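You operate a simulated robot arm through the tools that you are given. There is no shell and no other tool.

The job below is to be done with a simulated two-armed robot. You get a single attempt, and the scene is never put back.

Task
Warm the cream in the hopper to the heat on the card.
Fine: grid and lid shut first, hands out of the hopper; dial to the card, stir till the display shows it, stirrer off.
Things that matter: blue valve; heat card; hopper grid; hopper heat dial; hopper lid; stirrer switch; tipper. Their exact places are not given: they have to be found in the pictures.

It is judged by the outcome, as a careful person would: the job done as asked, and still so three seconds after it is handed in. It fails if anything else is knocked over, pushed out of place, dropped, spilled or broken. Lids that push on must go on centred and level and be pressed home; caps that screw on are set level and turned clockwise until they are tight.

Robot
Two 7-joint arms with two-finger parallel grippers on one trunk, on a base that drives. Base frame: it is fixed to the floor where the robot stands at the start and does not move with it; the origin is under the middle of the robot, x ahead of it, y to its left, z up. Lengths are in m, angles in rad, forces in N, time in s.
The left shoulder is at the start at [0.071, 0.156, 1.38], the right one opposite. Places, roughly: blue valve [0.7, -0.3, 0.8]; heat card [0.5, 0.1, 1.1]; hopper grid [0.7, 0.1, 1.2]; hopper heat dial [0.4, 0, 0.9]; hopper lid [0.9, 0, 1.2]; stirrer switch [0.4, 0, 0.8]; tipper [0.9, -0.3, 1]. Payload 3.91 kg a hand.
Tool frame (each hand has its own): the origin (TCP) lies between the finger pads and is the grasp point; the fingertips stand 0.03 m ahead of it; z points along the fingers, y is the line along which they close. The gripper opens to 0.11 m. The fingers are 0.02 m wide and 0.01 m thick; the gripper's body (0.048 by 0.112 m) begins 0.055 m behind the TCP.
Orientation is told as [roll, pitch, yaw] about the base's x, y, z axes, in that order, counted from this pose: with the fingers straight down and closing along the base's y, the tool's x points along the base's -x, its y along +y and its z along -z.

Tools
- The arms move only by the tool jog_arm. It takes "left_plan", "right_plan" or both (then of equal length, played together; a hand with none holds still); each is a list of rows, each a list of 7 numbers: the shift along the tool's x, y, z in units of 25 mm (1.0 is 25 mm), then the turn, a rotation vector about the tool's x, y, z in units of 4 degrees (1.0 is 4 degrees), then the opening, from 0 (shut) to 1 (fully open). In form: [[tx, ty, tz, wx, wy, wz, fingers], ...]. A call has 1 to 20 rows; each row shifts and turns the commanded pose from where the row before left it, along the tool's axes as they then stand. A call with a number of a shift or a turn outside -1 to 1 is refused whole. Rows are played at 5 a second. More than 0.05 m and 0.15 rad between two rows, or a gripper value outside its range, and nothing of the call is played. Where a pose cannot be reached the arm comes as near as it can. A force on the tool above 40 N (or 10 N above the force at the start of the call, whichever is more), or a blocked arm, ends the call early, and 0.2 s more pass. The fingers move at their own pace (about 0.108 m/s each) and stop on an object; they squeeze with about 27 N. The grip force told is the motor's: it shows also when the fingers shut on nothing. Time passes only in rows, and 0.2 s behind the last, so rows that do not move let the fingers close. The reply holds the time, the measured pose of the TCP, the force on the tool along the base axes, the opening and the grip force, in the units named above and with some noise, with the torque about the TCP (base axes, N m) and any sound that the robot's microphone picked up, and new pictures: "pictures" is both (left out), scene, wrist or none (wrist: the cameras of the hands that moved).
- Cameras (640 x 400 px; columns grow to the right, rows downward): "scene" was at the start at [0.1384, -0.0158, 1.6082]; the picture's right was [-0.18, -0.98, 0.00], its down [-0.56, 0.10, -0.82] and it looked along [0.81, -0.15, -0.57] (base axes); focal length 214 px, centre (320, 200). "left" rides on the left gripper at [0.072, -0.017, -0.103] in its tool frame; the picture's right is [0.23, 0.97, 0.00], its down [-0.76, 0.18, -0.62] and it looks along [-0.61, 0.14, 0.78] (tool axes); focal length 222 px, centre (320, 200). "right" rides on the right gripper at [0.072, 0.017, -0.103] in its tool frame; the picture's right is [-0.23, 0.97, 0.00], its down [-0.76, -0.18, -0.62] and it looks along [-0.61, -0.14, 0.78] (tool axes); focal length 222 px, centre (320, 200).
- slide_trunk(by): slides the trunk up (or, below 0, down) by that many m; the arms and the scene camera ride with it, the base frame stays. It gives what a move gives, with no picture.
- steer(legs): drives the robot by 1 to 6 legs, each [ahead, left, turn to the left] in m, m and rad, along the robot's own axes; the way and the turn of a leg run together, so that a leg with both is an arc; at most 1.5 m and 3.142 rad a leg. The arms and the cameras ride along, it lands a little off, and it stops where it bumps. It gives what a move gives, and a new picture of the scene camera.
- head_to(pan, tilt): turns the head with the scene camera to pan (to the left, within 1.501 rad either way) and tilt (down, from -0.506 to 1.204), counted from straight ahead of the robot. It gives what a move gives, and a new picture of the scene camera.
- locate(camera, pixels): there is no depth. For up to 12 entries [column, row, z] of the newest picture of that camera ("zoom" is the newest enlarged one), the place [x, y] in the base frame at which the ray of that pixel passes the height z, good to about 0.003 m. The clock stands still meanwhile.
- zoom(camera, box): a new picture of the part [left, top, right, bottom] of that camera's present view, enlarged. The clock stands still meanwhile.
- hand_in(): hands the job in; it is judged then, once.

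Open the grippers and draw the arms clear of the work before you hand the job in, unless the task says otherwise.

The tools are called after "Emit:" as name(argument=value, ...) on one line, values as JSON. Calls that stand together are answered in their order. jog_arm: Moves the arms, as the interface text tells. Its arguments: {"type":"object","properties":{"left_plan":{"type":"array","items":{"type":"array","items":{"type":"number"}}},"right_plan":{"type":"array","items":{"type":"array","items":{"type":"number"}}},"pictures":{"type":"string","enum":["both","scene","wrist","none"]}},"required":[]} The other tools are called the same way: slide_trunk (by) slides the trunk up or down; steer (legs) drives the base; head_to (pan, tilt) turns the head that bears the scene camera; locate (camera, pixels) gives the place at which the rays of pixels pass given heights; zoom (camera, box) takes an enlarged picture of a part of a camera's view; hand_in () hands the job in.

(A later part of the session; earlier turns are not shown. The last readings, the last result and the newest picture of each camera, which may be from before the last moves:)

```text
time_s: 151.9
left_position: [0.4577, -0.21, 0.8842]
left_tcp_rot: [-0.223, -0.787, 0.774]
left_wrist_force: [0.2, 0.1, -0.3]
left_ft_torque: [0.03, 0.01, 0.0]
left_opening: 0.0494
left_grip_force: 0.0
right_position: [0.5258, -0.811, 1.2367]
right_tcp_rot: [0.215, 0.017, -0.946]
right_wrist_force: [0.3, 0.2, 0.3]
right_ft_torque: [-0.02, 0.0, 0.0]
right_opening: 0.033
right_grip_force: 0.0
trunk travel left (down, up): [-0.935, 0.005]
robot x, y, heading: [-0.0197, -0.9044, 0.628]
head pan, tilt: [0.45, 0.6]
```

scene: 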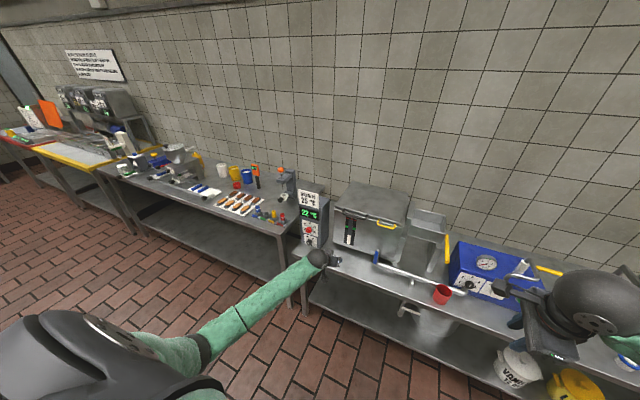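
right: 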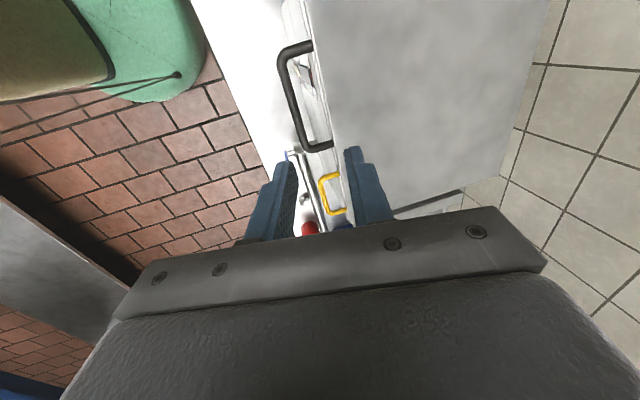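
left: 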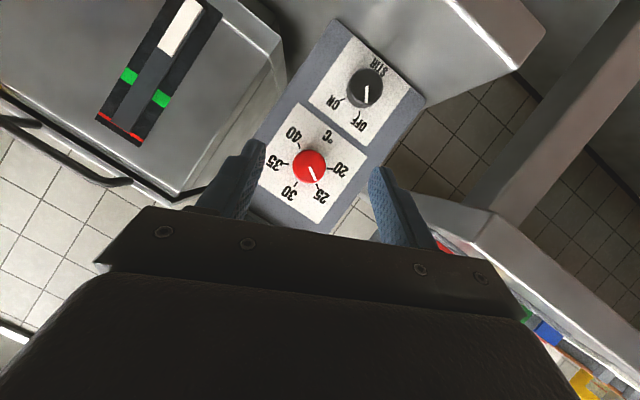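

I bring the hand back left in front of the switch (n≈0.27, z≈0.834) and see whether it swings freely.

Emit:
jog_arm(left_plan=[[-0.01, 0.969, 0.115, 0, 0, 0, 0.45], [-0.01, 0.969, 0.115, 0, 0, 0, 0.45], [-0.01, 0.969, 0.115, 0, 0, 0, 0.45], [-0.01, 0.969, 0.115, 0, 0, 0, 0.45], [-0.01, 0.969, 0.115, 0, 0, 0, 0.45], [-0.01, 0.969, 0.115, 0, 0, 0, 0.45], [-0.01, 0.969, 0.115, 0, 0, 0, 0.45], [-0.01, 0.969, 0.115, 0, 0, 0, 0.45], [-0.01, 0.969, 0.115, 0, 0, 0, 0.45], [0, 0, 0, -0.707, 0, 0.707, 0.45], [0, 0, 0, -0.707, 0, 0.707, 0.45], [0, 0, 0, -0.707, 0, 0.707, 0.45], [0, 0, 0, -0.707, 0, 0.707, 0.45], [0, 0, 0, -0.707, 0, 0.707, 0.45], [0, 0, 0, -0.707, 0, 0.707, 0.45], [0, 0, 0, -0.707, 0, 0.707, 0.45]])

```text
time_s: 155.3
left_position: [0.3523, -0.0265, 0.8389]
left_tcp_rot: [0.219, -0.802, 0.444]
left_wrist_force: [-1.0, -0.7, -0.3]
left_ft_torque: [-0.02, 0.03, -0.03]
left_opening: 0.0494
left_grip_force: 0.0
left hand out of reach, approached as far as the arm can: row 14, 15, 16
right_position: [0.5261, -0.8098, 1.2374]
right_tcp_rot: [0.214, 0.014, -0.946]
right_wrist_force: [0.5, -0.2, -0.2]
right_ft_torque: [0.0, 0.0, -0.01]
right_opening: 0.0331
right_grip_force: 0.1
trunk travel left (down, up): [-0.935, 0.005]
robot x, y, heading: [-0.0203, -0.9008, 0.623]
head pan, tilt: [0.45, 0.6]
```

scene: 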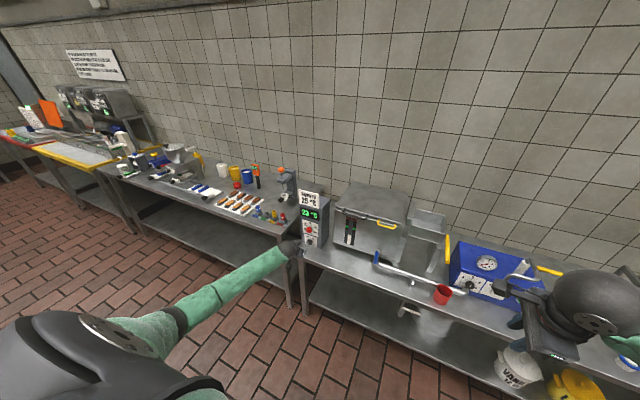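
left: 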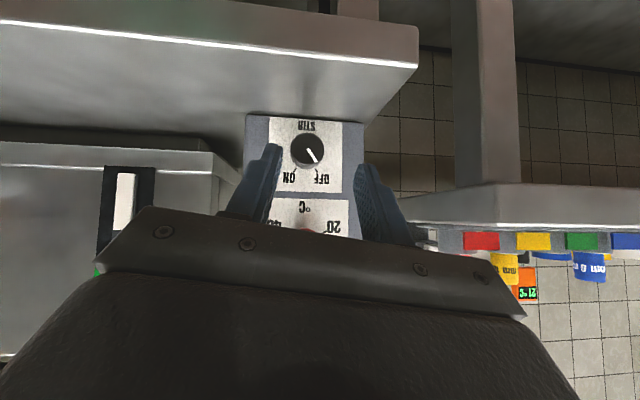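

The base shift helped: the hand now swings to about +8°. The display seems to have gone to 23; I zoom on both the panel and the switch in the wrist view.

Emit:
zoom(camera="scene", box=[285, 180, 345, 255])

Emit:
zoom(camera="left", box=[240, 105, 370, 215])

Emit:
locate(camera="left", pixels=[[306, 150, 0.79], [306, 150, 0.78], [306, 150, 0.77], [300, 232, 0.88], [300, 232, 0.89], [305, 116, 0.75]])

```text
5.33 times, centred on (315, 218) of scene
```

zoom: 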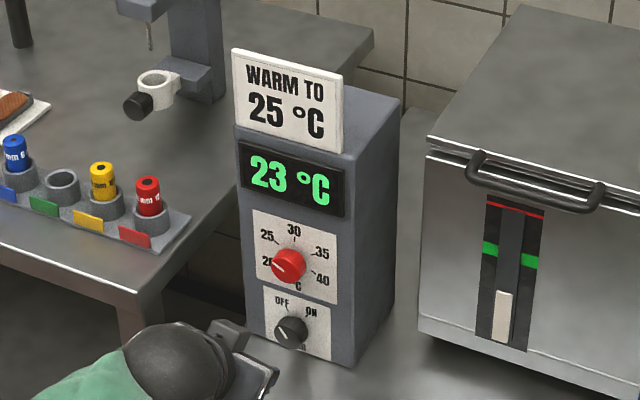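

```text
3.64 times, centred on (305, 160) of left
```

zoom: 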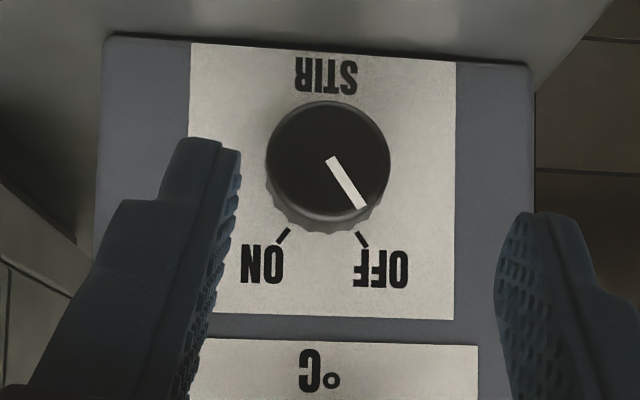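

```text
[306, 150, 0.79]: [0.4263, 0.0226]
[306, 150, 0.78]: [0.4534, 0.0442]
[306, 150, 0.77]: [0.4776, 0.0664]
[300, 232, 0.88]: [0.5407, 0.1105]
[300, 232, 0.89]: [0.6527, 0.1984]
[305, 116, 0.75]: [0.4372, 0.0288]
```

The display reads 23 °C and rising. The switch mark is at OFF (+32° right in this flipped view), ON is about 63° clockwise from it. I wind the hand back 32° before gripping.

Emit:
jog_arm(left_plan=[[0, 0, 0, 0.707, 0, -0.707, 0.45], [0, 0, 0, 0.707, 0, -0.707, 0.45], [0, 0, 0, 0.707, 0, -0.707, 0.45], [0, 0, 0, 0.707, 0, -0.707, 0.45], [0, 0, 0, 0.707, 0, -0.707, 0.45], [0, 0, 0, 0.707, 0, -0.707, 0.45], [0, 0, 0, 0.707, 0, -0.707, 0.45], [0, 0, 0, 0.707, 0, -0.707, 0.45], [0, 0, 0, 0, 0, 0, 0.45]], pictures="wrist")

```text
time_s: 157.3
left_position: [0.3539, -0.0258, 0.84]
left_tcp_rot: [-0.565, -0.732, 0.986]
left_wrist_force: [-0.1, -0.3, -0.3]
left_ft_torque: [-0.01, -0.02, -0.01]
left_opening: 0.0496
left_grip_force: 0.0
right_position: [0.5264, -0.8091, 1.2372]
right_tcp_rot: [0.214, 0.014, -0.945]
right_wrist_force: [-0.2, 0.1, -0.4]
right_ft_torque: [0.01, -0.03, -0.04]
right_opening: 0.0333
right_grip_force: 0.0
trunk travel left (down, up): [-0.935, 0.005]
robot x, y, heading: [-0.0183, -0.903, 0.624]
head pan, tilt: [0.45, 0.6]
```

left: 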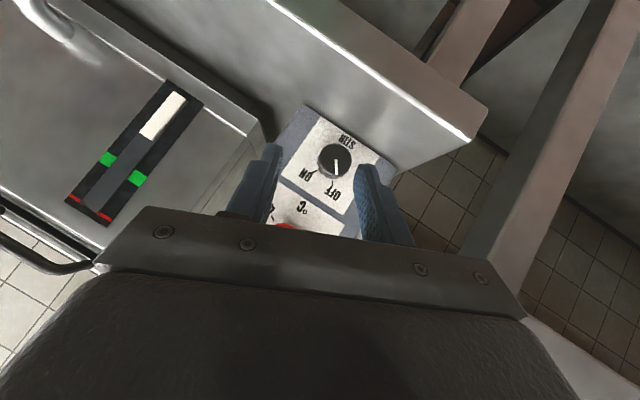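

I lower to the switch's height in front of it and check the alignment before advancing.

Emit:
jog_arm(left_plan=[[0.505, 0.4, 0.47, 0, 0, 0, 0.45], [0.505, 0.4, 0.47, 0, 0, 0, 0.45], [-0.658, 0.036, 0.677, 0, 0, 0, 0.45], [-0.658, 0.036, 0.677, 0, 0, 0, 0.45], [0, 0, 0, 0, 0, 0, 0.45]], pictures="wrist")

Emit:
zoom(camera="left", box=[240, 90, 400, 230])

Emit:
locate(camera="left", pixels=[[330, 150, 0.79], [330, 150, 0.785], [330, 150, 0.78]])

```text
time_s: 158.2
left_position: [0.3624, -0.0226, 0.779]
left_tcp_rot: [-0.602, -0.705, 1.034]
left_wrist_force: [-6.5, -15.2, 19.4]
left_ft_torque: [-0.16, 0.23, 0.1]
left_opening: 0.0423
left_grip_force: 0.1
left hand out of reach, approached as far as the arm can: row 2
right_position: [0.5261, -0.8128, 1.2377]
right_tcp_rot: [0.217, 0.016, -0.946]
right_wrist_force: [-0.4, -0.2, -1.2]
right_ft_torque: [-0.05, -0.01, 0.02]
right_opening: 0.0329
right_grip_force: 0.0
trunk travel left (down, up): [-0.935, 0.005]
robot x, y, heading: [-0.0252, -0.9036, 0.622]
head pan, tilt: [0.45, 0.6]
stopped in row 4 (left hand): the force on the tool passed its limit at 48 N (the readings are from after the stop); the commanded pose is now the measured one
```

left: 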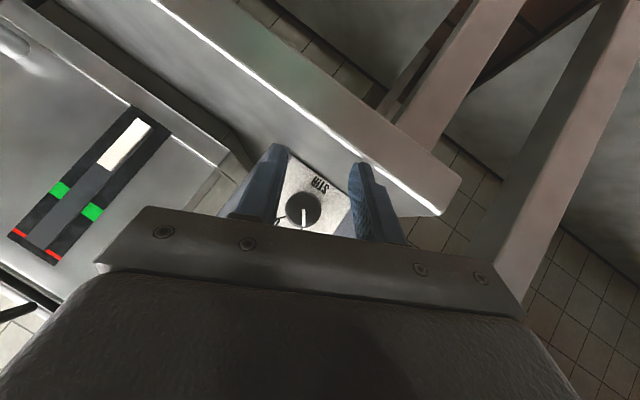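

```text
2.86 times, centred on (320, 160) of left
```

zoom: 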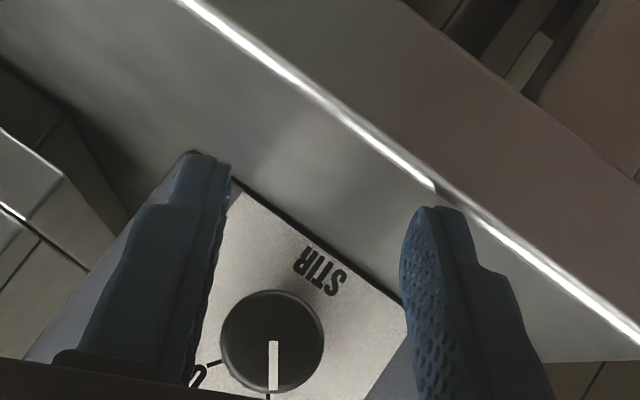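

```text
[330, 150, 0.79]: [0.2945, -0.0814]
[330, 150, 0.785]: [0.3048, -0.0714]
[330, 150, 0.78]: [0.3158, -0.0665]
```

The arm was nearly at full stretch, deviated ~2 cm low, and a finger touched the counter's front edge (19 N, nothing moved). I raise the hand well clear and lower the trunk to shorten the reach.

Emit:
jog_arm(left_plan=[[-0.3, -0.25, -0.4, 0, 0, 0, 0.45], [-0.4, -0.33, -0.7, 0, 0, 0, 0.45], [-0.46, -0.41, -0.84, 0, 0, 0, 0.45], [-0.46, -0.41, -0.84, 0, 0, 0, 0.45], [-0.46, -0.41, -0.84, 0, 0, 0, 0.45], [-0.46, -0.41, -0.84, 0, 0, 0, 0.45], [-0.46, -0.41, -0.84, 0, 0, 0, 0.45]], pictures="wrist")

Emit:
zoom(camera="scene", box=[285, 180, 345, 255])

```text
time_s: 159.8
left_position: [0.3222, -0.0433, 0.9351]
left_tcp_rot: [-0.603, -0.702, 1.034]
left_wrist_force: [0.9, 0.1, -0.1]
left_ft_torque: [0.01, -0.01, -0.02]
left_opening: 0.0494
left_grip_force: 0.1
right_position: [0.5256, -0.8097, 1.2381]
right_tcp_rot: [0.213, 0.016, -0.945]
right_wrist_force: [0.0, -0.6, -0.4]
right_ft_torque: [0.03, 0.01, 0.01]
right_opening: 0.0332
right_grip_force: 0.1
trunk travel left (down, up): [-0.935, 0.005]
robot x, y, heading: [-0.0245, -0.898, 0.625]
head pan, tilt: [0.45, 0.6]
```

left: 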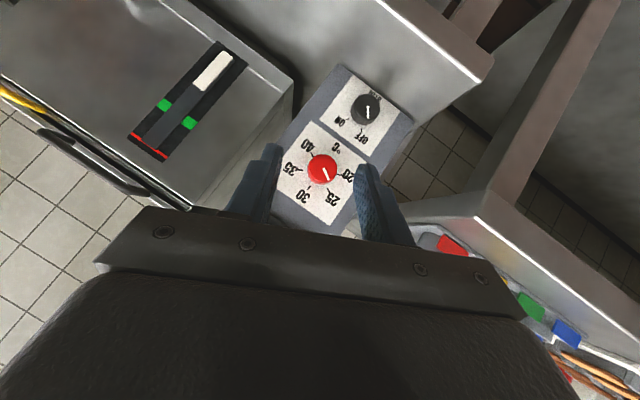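

```text
5.33 times, centred on (315, 218) of scene
```

zoom: 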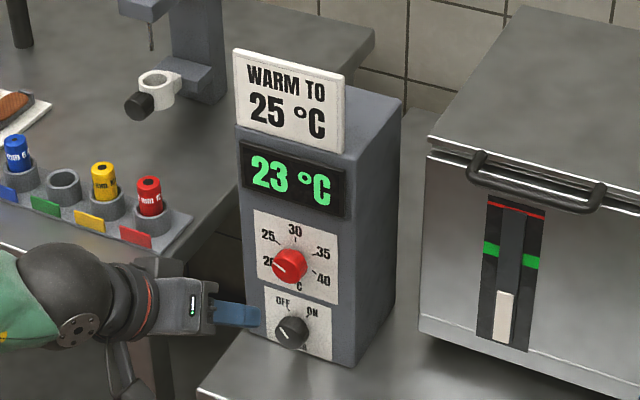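

The hand is clear. I lower the trunk by 0.12 m.

Emit:
slide_trunk(by=-0.12)

Emit:
jog_arm(left_plan=[[0, 0, 0, 0, 0, 0, 0.45]])

```text
time_s: 161.3
left_position: [0.3236, -0.0411, 0.8147]
left_tcp_rot: [-0.601, -0.702, 1.035]
left_wrist_force: [-0.7, -0.7, 0.3]
left_ft_torque: [0.0, 0.03, 0.02]
left_opening: 0.0496
left_grip_force: 0.0
right_position: [0.5259, -0.8094, 1.1166]
right_tcp_rot: [0.214, 0.014, -0.944]
right_wrist_force: [0.5, -1.0, -0.2]
right_ft_torque: [-0.01, -0.02, 0.0]
right_opening: 0.0329
right_grip_force: 0.1
trunk travel left (down, up): [-0.815, 0.125]
robot x, y, heading: [-0.0196, -0.901, 0.625]
head pan, tilt: [0.45, 0.6]
```

```text
time_s: 161.7
left_position: [0.3236, -0.0415, 0.8153]
left_tcp_rot: [-0.599, -0.701, 1.035]
left_wrist_force: [0.2, -0.4, 0.7]
left_ft_torque: [-0.01, 0.0, -0.02]
left_opening: 0.0492
left_grip_force: 0.1
right_position: [0.5261, -0.8096, 1.1177]
right_tcp_rot: [0.215, 0.013, -0.945]
right_wrist_force: [0.1, 0.1, 0.1]
right_ft_torque: [-0.01, -0.03, 0.0]
right_opening: 0.0327
right_grip_force: 0.2
trunk travel left (down, up): [-0.815, 0.125]
robot x, y, heading: [-0.0258, -0.9073, 0.624]
head pan, tilt: [0.45, 0.6]
```

scene: 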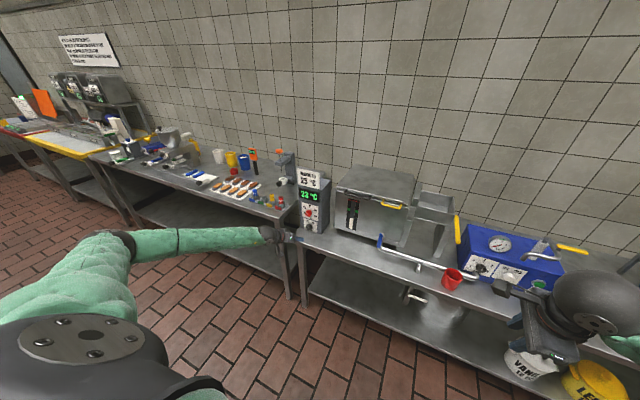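
left: 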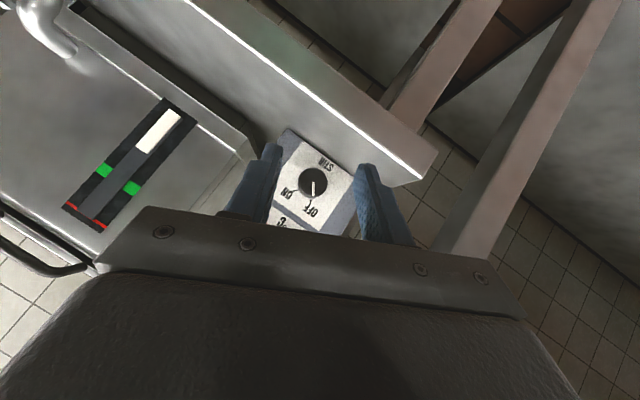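

Arm is comfortable again. I lower 15 mm and go forward in small steps, watching for deviations.

Emit:
jog_arm(left_plan=[[-0.17, 0.266, 0.95, 0, 0, 0, 0.45], [-0.562, 0.005, 0.57, 0, 0, 0, 0.45], [-0.562, 0.005, 0.57, 0, 0, 0, 0.45], [0, 0, 0, 0, 0, 0, 0.45]], pictures="wrist")

Emit:
zoom(camera="left", box=[240, 100, 400, 230])

```text
time_s: 162.7
left_position: [0.3714, -0.0071, 0.7992]
left_tcp_rot: [-0.599, -0.703, 1.036]
left_wrist_force: [-0.6, 0.9, -0.4]
left_ft_torque: [-0.01, 0.04, -0.01]
left_opening: 0.0496
left_grip_force: 0.0
right_position: [0.5264, -0.8092, 1.1167]
right_tcp_rot: [0.214, 0.014, -0.945]
right_wrist_force: [-1.3, 0.0, 0.3]
right_ft_torque: [0.03, -0.01, 0.01]
right_opening: 0.0333
right_grip_force: 0.1
trunk travel left (down, up): [-0.815, 0.125]
robot x, y, heading: [-0.023, -0.9044, 0.62]
head pan, tilt: [0.45, 0.6]
```

left: 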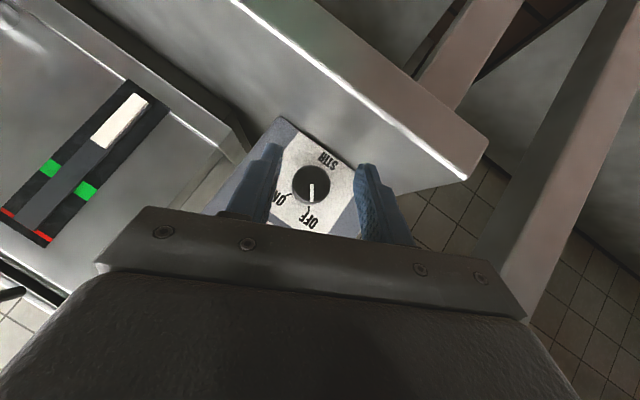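

```text
3.08 times, centred on (320, 165) of left
```

zoom: 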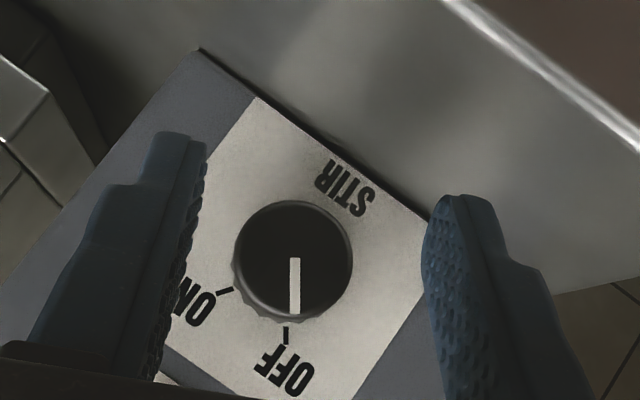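

The switch lies within 3 mm of the expected line between the fingers. I advance 69 mm to straddle it.

Emit:
jog_arm(left_plan=[[-0.487, 0.02, 0.494, 0, 0, 0, 0.45], [-0.487, 0.02, 0.494, 0, 0, 0, 0.45], [-0.487, 0.02, 0.494, 0, 0, 0, 0.45], [-0.4, 0.01, 0.41, 0, 0, 0, 0.45], [0, 0, 0, 0, 0, 0, 0.45]], pictures="wrist")

Emit:
zoom(camera="left", box=[240, 100, 400, 230])

Emit:
zoom(camera="scene", box=[270, 160, 350, 250])

```text
time_s: 163.9
left_position: [0.4253, 0.033, 0.7988]
left_tcp_rot: [-0.601, -0.703, 1.032]
left_wrist_force: [-0.5, -0.3, -0.8]
left_ft_torque: [0.01, 0.05, -0.02]
left_opening: 0.0495
left_grip_force: 0.0
right_position: [0.5266, -0.809, 1.1155]
right_tcp_rot: [0.216, 0.014, -0.943]
right_wrist_force: [0.2, 0.7, -0.2]
right_ft_torque: [-0.04, 0.02, -0.03]
right_opening: 0.0329
right_grip_force: 0.1
trunk travel left (down, up): [-0.815, 0.125]
robot x, y, heading: [-0.0207, -0.9018, 0.624]
head pan, tilt: [0.45, 0.6]
```

left: 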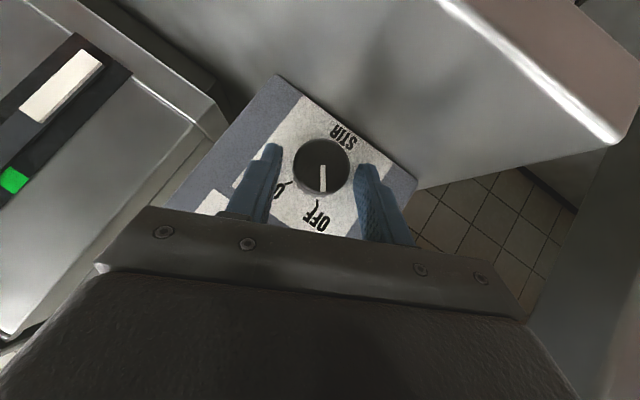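

```text
3.08 times, centred on (320, 165) of left
```

zoom: 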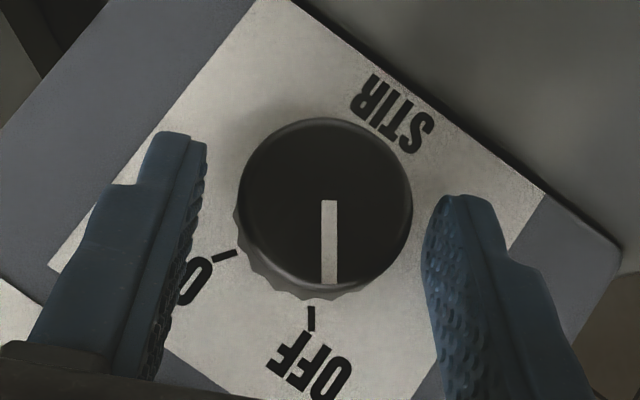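

```text
4.44 times, centred on (310, 205) of scene
```

zoom: 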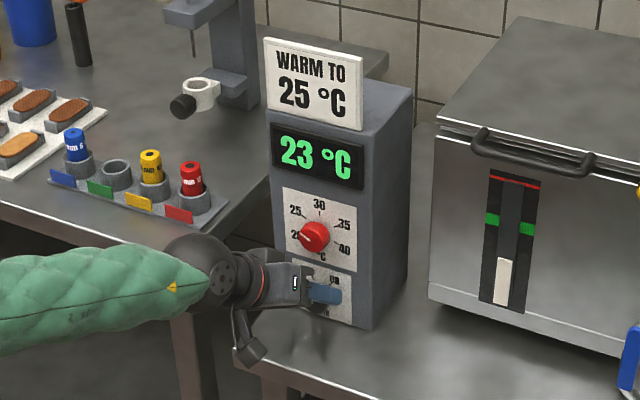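

The switch knob is centred between the fingers. I close on it and turn clockwise 28°.

Emit:
jog_arm(left_plan=[[0, 0, 0, 0, 0, 0, 0.25], [0, 0, 0, 0, 0, 0, 0], [0, 0, 0, 0, 0, 0, 0], [0, -0.045, 0, -0.702, 0, 0.712, 0], [0, -0.045, 0, -0.702, 0, 0.712, 0], [0, -0.045, 0, -0.702, 0, 0.712, 0], [0, -0.045, 0, -0.702, 0, 0.712, 0], [0, -0.045, 0, -0.702, 0, 0.712, 0], [0, -0.045, 0, -0.702, 0, 0.712, 0], [0, -0.045, 0, -0.702, 0, 0.712, 0]])

Emit:
zoom(camera="left", box=[240, 100, 400, 230])

```text
time_s: 166.1
left_position: [0.4302, 0.0279, 0.8002]
left_tcp_rot: [0.062, -0.797, 0.576]
left_wrist_force: [1.5, 4.9, -0.3]
left_ft_torque: [-0.15, 0.27, 0.57]
left_opening: 0.0353
left_grip_force: 44.9
right_position: [0.526, -0.8086, 1.1166]
right_tcp_rot: [0.215, 0.015, -0.946]
right_wrist_force: [0.0, -0.6, 0.5]
right_ft_torque: [0.01, -0.02, 0.04]
right_opening: 0.0332
right_grip_force: 0.0
trunk travel left (down, up): [-0.815, 0.125]
robot x, y, heading: [-0.0213, -0.9025, 0.621]
head pan, tilt: [0.45, 0.6]
```

scene: 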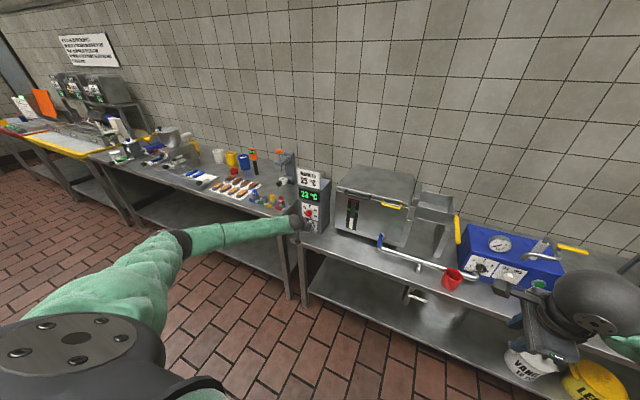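
left: 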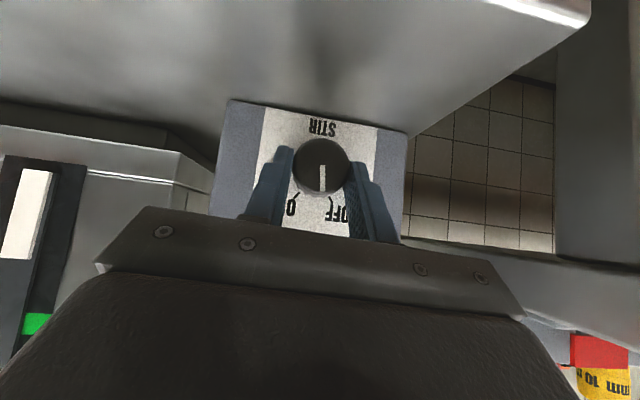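

```text
3.08 times, centred on (320, 165) of left
```

zoom: 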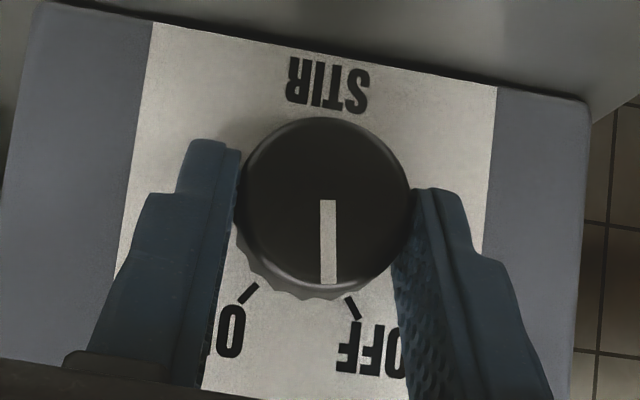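

It turned with the hand: the mark is now halfway. I turn two further steps in this grip.

Emit:
jog_arm(left_plan=[[0, -0.045, 0, -0.702, 0, 0.712, 0], [0, -0.045, 0, -0.702, 0, 0.712, 0]], pictures="wrist")

```text
time_s: 166.7
left_position: [0.4305, 0.0255, 0.8008]
left_tcp_rot: [0.259, -0.778, 0.44]
left_wrist_force: [-1.7, 1.8, 0.6]
left_ft_torque: [-0.55, 0.74, 0.73]
left_opening: 0.0352
left_grip_force: 44.8
right_position: [0.5267, -0.8092, 1.1179]
right_tcp_rot: [0.216, 0.014, -0.945]
right_wrist_force: [-0.5, -0.2, -1.1]
right_ft_torque: [-0.01, -0.01, 0.0]
right_opening: 0.0329
right_grip_force: 0.1
trunk travel left (down, up): [-0.815, 0.125]
robot x, y, heading: [-0.0197, -0.9039, 0.629]
head pan, tilt: [0.45, 0.6]
```

left: 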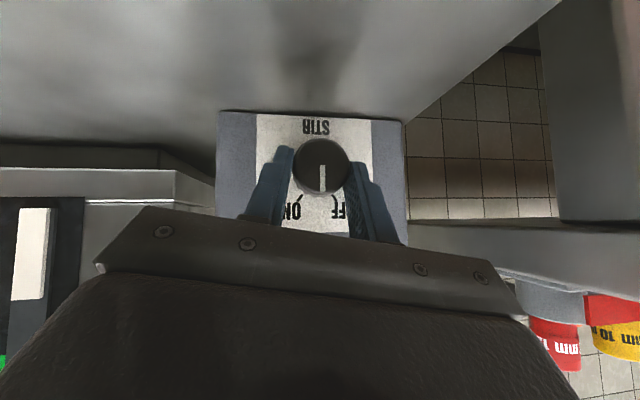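

Still within reach. I continue three more steps.

Emit:
jog_arm(left_plan=[[0, -0.045, 0, -0.702, 0, 0.712, 0], [0, -0.045, 0, -0.702, 0, 0.712, 0], [0, -0.045, 0, -0.702, 0, 0.712, 0]], pictures="wrist")

```text
time_s: 167.5
left_position: [0.4312, 0.0245, 0.8002]
left_tcp_rot: [0.407, -0.752, 0.341]
left_wrist_force: [-6.6, 2.2, -1.8]
left_ft_torque: [0.65, -0.75, -0.27]
left_opening: 0.0354
left_grip_force: 44.6
left hand out of reach, approached as far as the arm can: row 2, 3
right_position: [0.5257, -0.8075, 1.117]
right_tcp_rot: [0.215, 0.015, -0.938]
right_wrist_force: [0.4, 0.0, 0.3]
right_ft_torque: [0.02, 0.0, 0.01]
right_opening: 0.033
right_grip_force: 0.0
trunk travel left (down, up): [-0.815, 0.125]
robot x, y, heading: [-0.0248, -0.9008, 0.624]
head pan, tilt: [0.45, 0.6]
stopped in row 3 (left hand): the force on the tool passed its limit at 43 N (the readings are from after the stop); the commanded pose is now the measured one
```

left: 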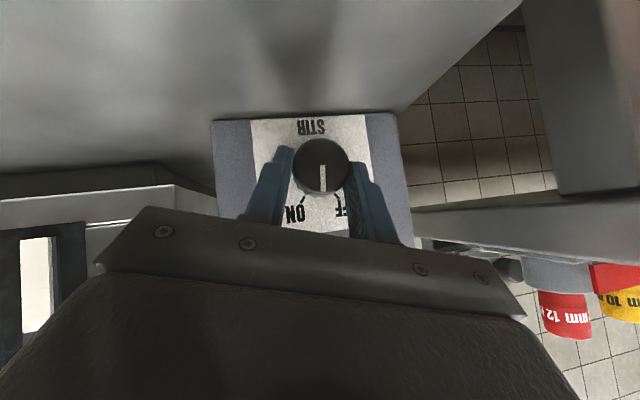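

The wrist limit is reached at about 43° of turn. I check the mark and whether the stirrer runs.

Emit:
zoom(camera="left", box=[240, 100, 400, 230])

Emit:
zoom(camera="scene", box=[270, 160, 350, 250])

```text
3.08 times, centred on (320, 165) of left
```

zoom: 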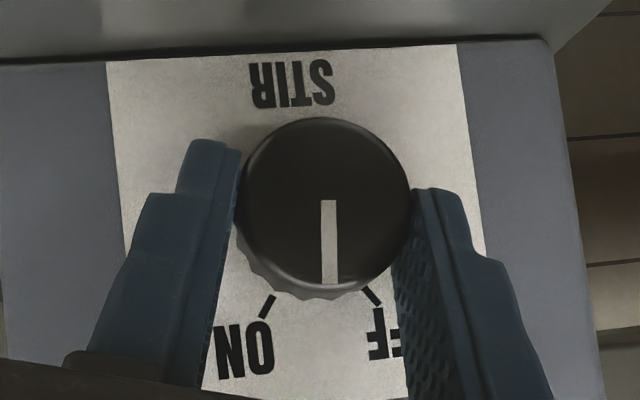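

```text
4.44 times, centred on (310, 205) of scene
```

zoom: 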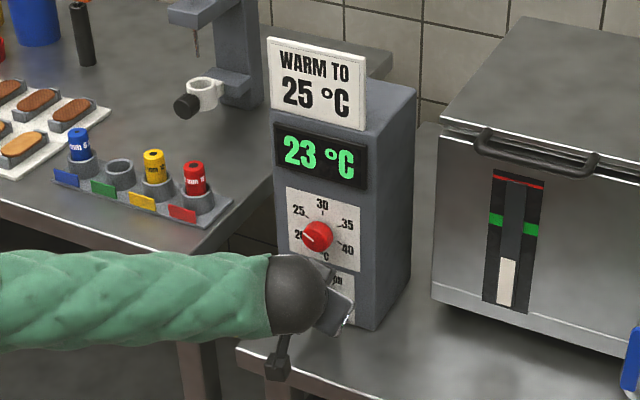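

The mark is about halfway between OFF and ON; no sound or start yet. I open, wind the hand back 43° around the knob, re-grip, and turn again.

Emit:
jog_arm(left_plan=[[0, 0, 0, 0, 0, 0, 0.3], [0, 0, 0, 0, 0, 0, 0.45], [0, 0.045, 0, 0.702, 0, -0.712, 0.45], [0, 0.045, 0, 0.702, 0, -0.712, 0.45], [0, 0.045, 0, 0.702, 0, -0.712, 0.45], [0, 0.045, 0, 0.702, 0, -0.712, 0.45], [0, 0.045, 0, 0.702, 0, -0.712, 0.45], [0, 0.045, 0, 0.702, 0, -0.712, 0.45], [0, 0.045, 0, 0.702, 0, -0.712, 0.45], [0, 0.045, 0, 0.702, 0, -0.712, 0.45], [0, 0.045, 0, 0.702, 0, -0.712, 0.45], [0, 0.045, 0, 0.702, 0, -0.712, 0.45], [0, 0, 0, 0, 0, 0, 0.45]], pictures="wrist")

Emit:
zoom(camera="left", box=[240, 100, 400, 230])

```text
time_s: 170.3
left_position: [0.4273, 0.0317, 0.8011]
left_tcp_rot: [-0.555, -0.715, 1.01]
left_wrist_force: [0.0, -0.4, -0.6]
left_ft_torque: [-0.01, 0.0, 0.0]
left_opening: 0.0494
left_grip_force: 0.2
right_position: [0.5258, -0.8066, 1.1169]
right_tcp_rot: [0.214, 0.013, -0.941]
right_wrist_force: [-0.3, 1.5, -0.5]
right_ft_torque: [0.0, 0.01, -0.01]
right_opening: 0.0332
right_grip_force: 0.1
trunk travel left (down, up): [-0.815, 0.125]
robot x, y, heading: [-0.0275, -0.9013, 0.627]
head pan, tilt: [0.45, 0.6]
```

left: 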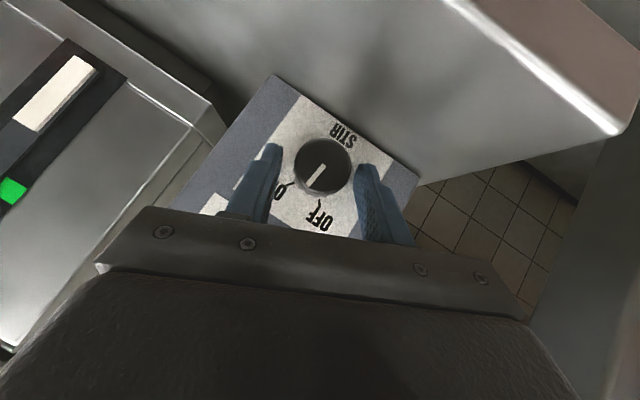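

```text
3.08 times, centred on (320, 165) of left
```

zoom: 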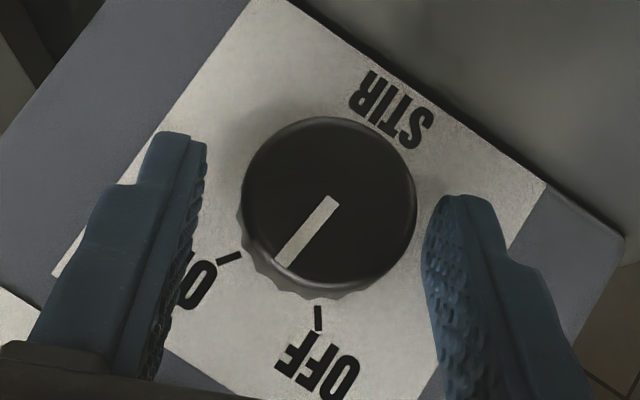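

The mark is midway between OFF and ON, about 30–33° left to go. I grip again and turn 32° more.

Emit:
jog_arm(left_plan=[[0, 0, 0, 0, 0, 0, 0.25], [0, 0, 0, 0, 0, 0, 0], [0, 0, 0, 0, 0, 0, 0], [0, -0.045, 0, -0.702, 0, 0.712, 0], [0, -0.045, 0, -0.702, 0, 0.712, 0], [0, -0.045, 0, -0.702, 0, 0.712, 0], [0, -0.045, 0, -0.702, 0, 0.712, 0], [0, -0.045, 0, -0.702, 0, 0.712, 0], [0, -0.045, 0, -0.702, 0, 0.712, 0], [0, -0.045, 0, -0.702, 0, 0.712, 0], [0, -0.045, 0, -0.702, 0, 0.712, 0]])

Emit:
zoom(camera="left", box=[240, 100, 400, 230])

Emit:
zoom(camera="scene", box=[270, 160, 350, 250])

```text
time_s: 172.7
left_position: [0.4306, 0.0258, 0.7992]
left_tcp_rot: [0.21, -0.784, 0.474]
left_wrist_force: [-3.3, 16.2, -0.8]
left_ft_torque: [-0.25, -0.54, 0.35]
left_opening: 0.0358
left_grip_force: 44.9
right_position: [0.5253, -0.8049, 1.1164]
right_tcp_rot: [0.213, 0.013, -0.939]
right_wrist_force: [1.0, -0.1, 1.7]
right_ft_torque: [0.0, 0.02, 0.0]
right_opening: 0.033
right_grip_force: 0.0
trunk travel left (down, up): [-0.815, 0.125]
robot x, y, heading: [-0.0238, -0.902, 0.628]
head pan, tilt: [0.45, 0.6]
```

scene: 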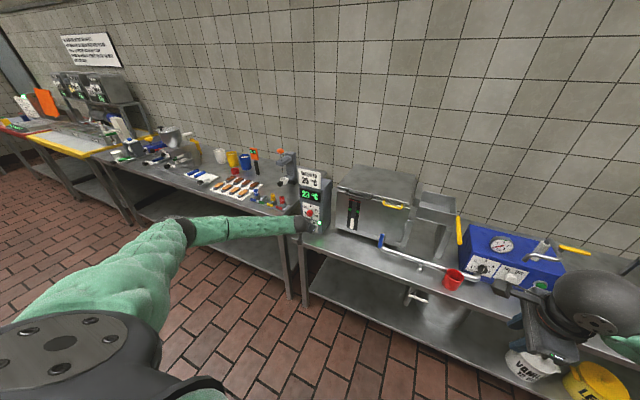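
left: 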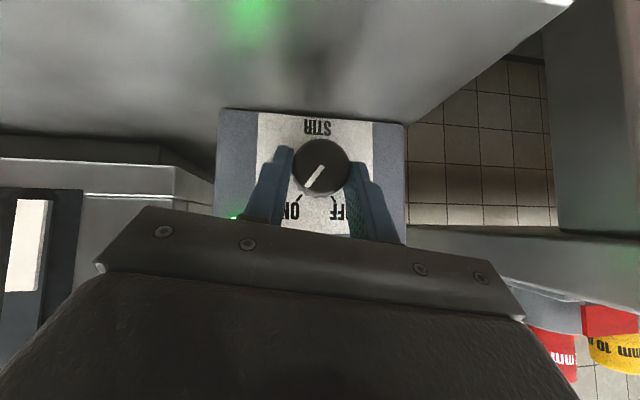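

```text
3.08 times, centred on (320, 165) of left
```

zoom: 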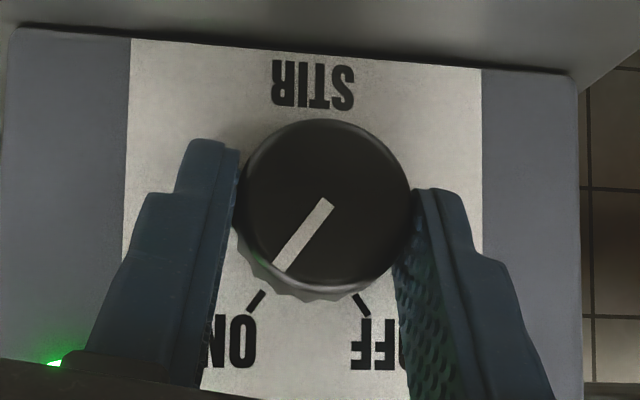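

```text
4.44 times, centred on (310, 205) of scene
```

zoom: 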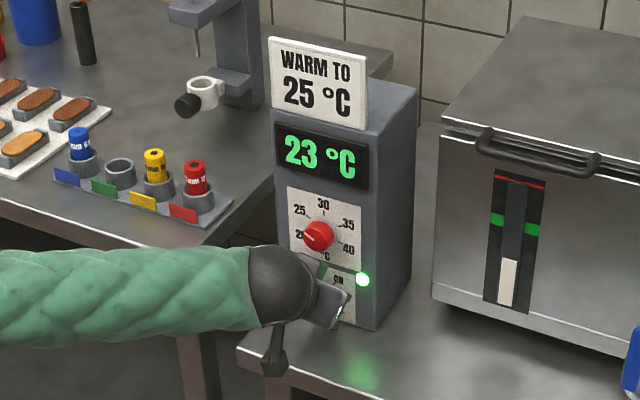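

The green lamp is lit: the stirrer is on, mark at ON. I release the knob, keep the hand waiting there, and watch the display.

Emit:
jog_arm(left_plan=[[0, 0, 0, 0, 0, 0, 0.3], [0, 0, 0, 0, 0, 0, 0.45], [0, 0, 0, 0, 0, 0, 0.45], [0, 0, 0, 0, 0, 0, 0.45], [0, 0, 0, 0, 0, 0, 0.45], [0, 0, 0, 0, 0, 0, 0.45], [0, 0, 0, 0, 0, 0, 0.45], [0, 0, 0, 0, 0, 0, 0.45], [0, 0, 0, 0, 0, 0, 0.45], [0, 0, 0, 0, 0, 0, 0.45]])

Emit:
zoom(camera="scene", box=[270, 160, 350, 250])

Emit:
zoom(camera="left", box=[240, 100, 400, 230])

```text
time_s: 174.9
left_position: [0.4314, 0.0244, 0.7999]
left_tcp_rot: [0.209, -0.781, 0.475]
left_wrist_force: [-0.2, 0.1, 0.1]
left_ft_torque: [-0.02, 0.01, -0.01]
left_opening: 0.0494
left_grip_force: 0.0
right_position: [0.526, -0.8073, 1.117]
right_tcp_rot: [0.216, 0.013, -0.943]
right_wrist_force: [-0.3, -0.2, -0.2]
right_ft_torque: [0.01, 0.0, -0.02]
right_opening: 0.0329
right_grip_force: 0.0
trunk travel left (down, up): [-0.815, 0.125]
robot x, y, heading: [-0.0233, -0.9029, 0.631]
head pan, tilt: [0.45, 0.6]
```

scene: 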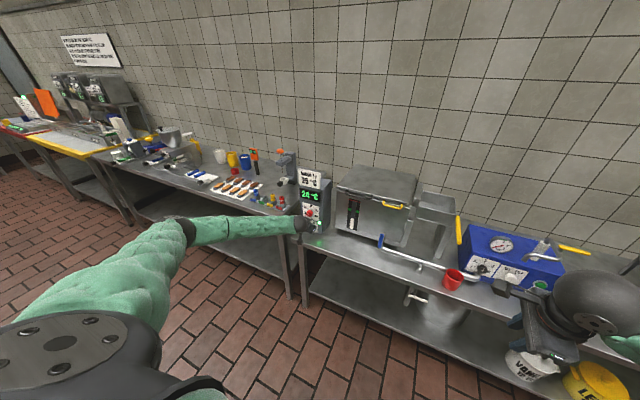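
left: 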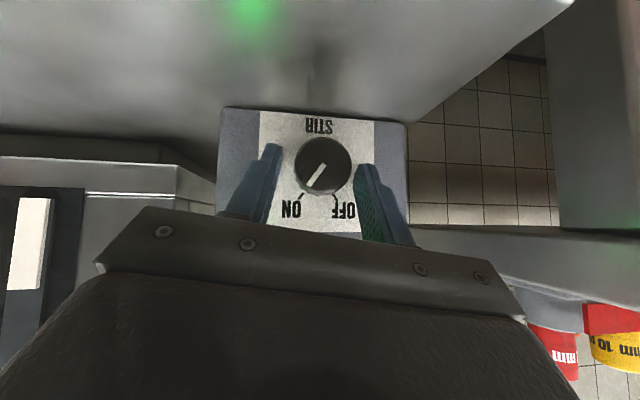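

```text
4.44 times, centred on (310, 205) of scene
```

zoom: 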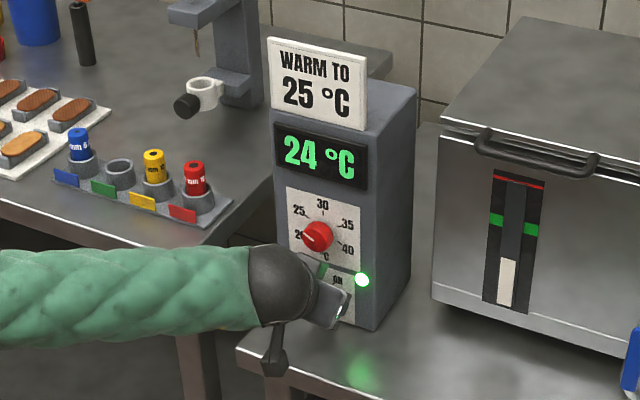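

```text
3.08 times, centred on (320, 165) of left
```

zoom: 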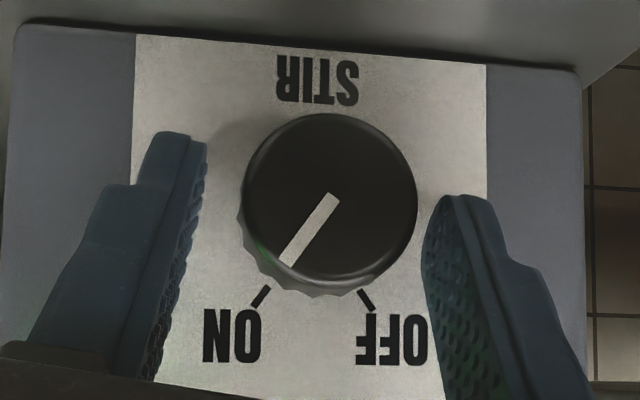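

It rises quickly: 24 °C now. I wait a moment more.

Emit:
jog_arm(left_plan=[[0, 0, 0, 0, 0, 0, 0.45], [0, 0, 0, 0, 0, 0, 0.45], [0, 0, 0, 0, 0, 0, 0.45], [0, 0, 0, 0, 0, 0, 0.45], [0, 0, 0, 0, 0, 0, 0.45]], pictures="scene")

Emit:
zoom(camera="scene", box=[270, 160, 350, 250])

```text
time_s: 176.1
left_position: [0.4314, 0.0261, 0.8011]
left_tcp_rot: [0.211, -0.784, 0.475]
left_wrist_force: [-0.8, -0.6, 0.0]
left_ft_torque: [0.02, -0.02, 0.02]
left_opening: 0.0496
left_grip_force: 0.0
right_position: [0.5251, -0.8069, 1.1148]
right_tcp_rot: [0.216, 0.013, -0.94]
right_wrist_force: [0.0, 0.2, 0.2]
right_ft_torque: [0.02, 0.01, 0.01]
right_opening: 0.0328
right_grip_force: 0.0
trunk travel left (down, up): [-0.815, 0.125]
robot x, y, heading: [-0.0203, -0.9033, 0.632]
head pan, tilt: [0.45, 0.6]
```

scene: 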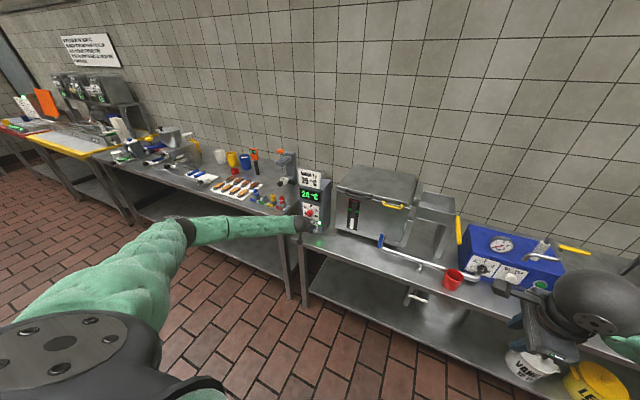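

```text
4.44 times, centred on (310, 205) of scene
```

zoom: 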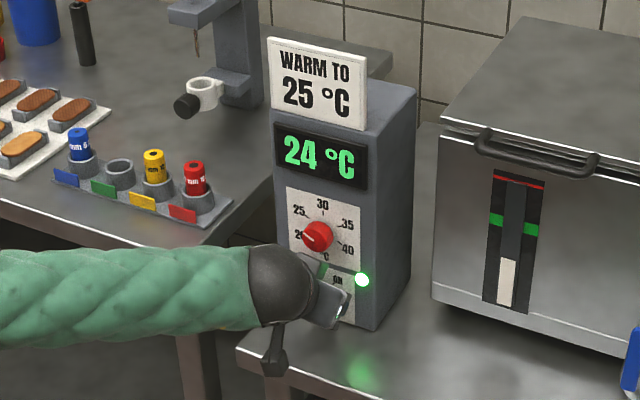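

Still 24. I re-grip the knob gently in place now so it can be turned off promptly, and keep watching.

Emit:
jog_arm(left_plan=[[0, 0, 0, 0, 0, 0, 0.25], [0, 0, 0, 0, 0, 0, 0], [0, 0, 0, 0, 0, 0, 0], [0, 0, 0, 0, 0, 0, 0]], pictures="scene")

Emit:
zoom(camera="scene", box=[270, 160, 350, 250])

```text
time_s: 177.1
left_position: [0.4306, 0.0255, 0.801]
left_tcp_rot: [0.209, -0.783, 0.475]
left_wrist_force: [-1.2, 6.9, 1.6]
left_ft_torque: [0.03, 0.11, 0.32]
left_opening: 0.0355
left_grip_force: 45.3
right_position: [0.5252, -0.8067, 1.117]
right_tcp_rot: [0.215, 0.015, -0.94]
right_wrist_force: [-0.6, 0.2, 0.6]
right_ft_torque: [-0.03, -0.03, 0.02]
right_opening: 0.0329
right_grip_force: 0.1
trunk travel left (down, up): [-0.815, 0.125]
robot x, y, heading: [-0.0236, -0.9011, 0.63]
head pan, tilt: [0.45, 0.6]
```

scene: 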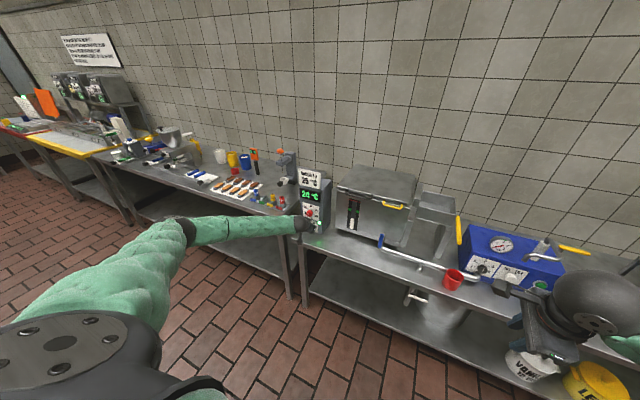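

```text
4.44 times, centred on (310, 205) of scene
```

zoom: 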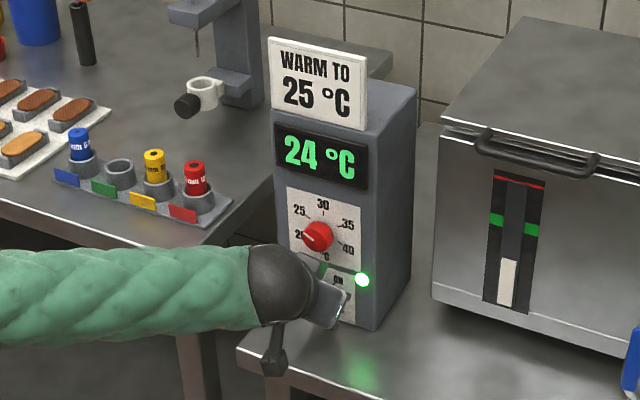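

Lamp still on, display 24 °C. I keep holding and wait about a second more.

Emit:
jog_arm(left_plan=[[0, 0, 0, 0, 0, 0, 0], [0, 0, 0, 0, 0, 0, 0], [0, 0, 0, 0, 0, 0, 0], [0, 0, 0, 0, 0, 0, 0], [0, 0, 0, 0, 0, 0, 0], [0, 0, 0, 0, 0, 0, 0]], pictures="scene")

Emit:
zoom(camera="scene", box=[270, 160, 350, 250])

```text
time_s: 178.5
left_position: [0.4301, 0.0256, 0.8026]
left_tcp_rot: [0.211, -0.782, 0.474]
left_wrist_force: [-3.4, 10.9, 4.8]
left_ft_torque: [0.22, 0.03, 0.34]
left_opening: 0.0356
left_grip_force: 45.6
right_position: [0.525, -0.8064, 1.1176]
right_tcp_rot: [0.214, 0.014, -0.942]
right_wrist_force: [0.1, -0.2, 0.4]
right_ft_torque: [0.04, 0.03, -0.01]
right_opening: 0.033
right_grip_force: 0.0
trunk travel left (down, up): [-0.815, 0.125]
robot x, y, heading: [-0.0231, -0.9007, 0.627]
head pan, tilt: [0.45, 0.6]
```

scene: 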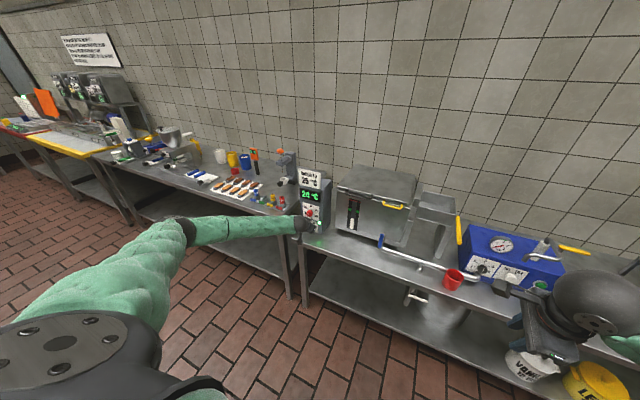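

```text
4.44 times, centred on (310, 205) of scene
```

zoom: 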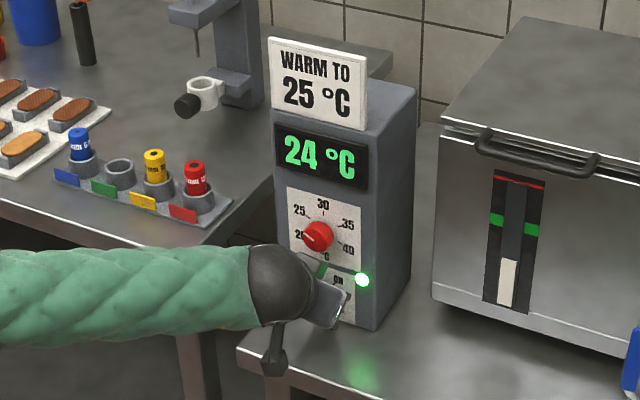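

Still 24. I wait about two seconds more.

Emit:
jog_arm(left_plan=[[0, 0, 0, 0, 0, 0, 0], [0, 0, 0, 0, 0, 0, 0], [0, 0, 0, 0, 0, 0, 0], [0, 0, 0, 0, 0, 0, 0], [0, 0, 0, 0, 0, 0, 0], [0, 0, 0, 0, 0, 0, 0], [0, 0, 0, 0, 0, 0, 0], [0, 0, 0, 0, 0, 0, 0], [0, 0, 0, 0, 0, 0, 0], [0, 0, 0, 0, 0, 0, 0]], pictures="scene")

Emit:
zoom(camera="scene", box=[290, 180, 340, 240])

```text
time_s: 180.7
left_position: [0.4313, 0.0264, 0.8025]
left_tcp_rot: [0.213, -0.785, 0.473]
left_wrist_force: [-2.8, 15.6, 6.1]
left_ft_torque: [0.33, -0.02, 0.38]
left_opening: 0.0355
left_grip_force: 44.9
right_position: [0.5253, -0.8072, 1.1158]
right_tcp_rot: [0.215, 0.014, -0.94]
right_wrist_force: [0.5, -0.2, -0.4]
right_ft_torque: [0.03, 0.01, 0.03]
right_opening: 0.0332
right_grip_force: 0.0
trunk travel left (down, up): [-0.815, 0.125]
robot x, y, heading: [-0.0212, -0.901, 0.631]
head pan, tilt: [0.45, 0.6]
```

scene: 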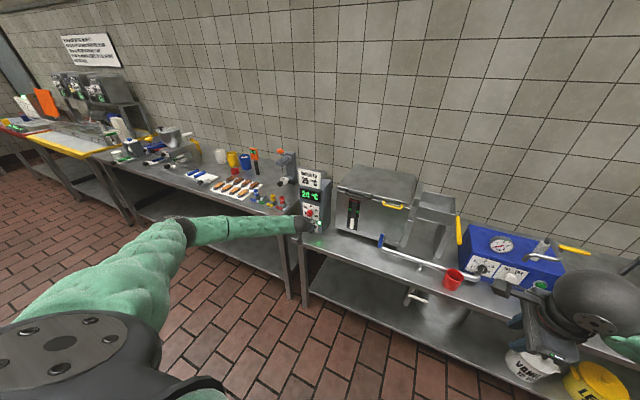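

```text
6.67 times, centred on (315, 210) of scene
```

zoom: 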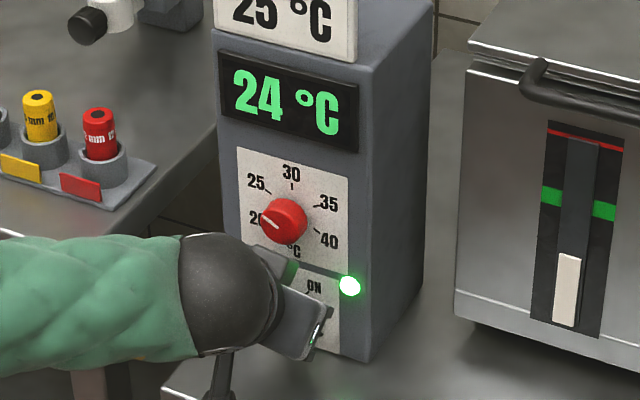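

After 8 s of stirring it still shows 24. I check the dial more closely in case it's set slightly under 25.

Emit:
zoom(camera="scene", box=[299, 198, 325, 222])

```text
16.00 times, centred on (312, 210) of scene
```

zoom: 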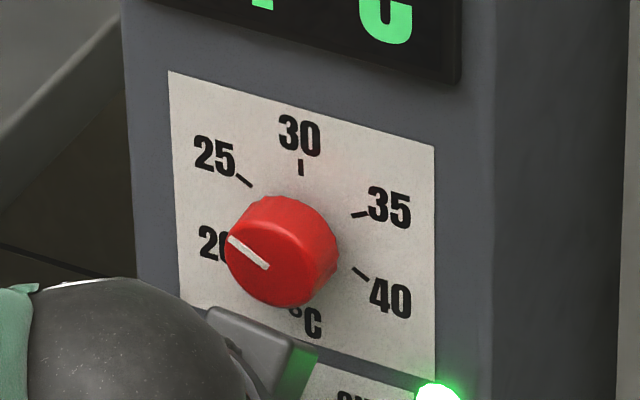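

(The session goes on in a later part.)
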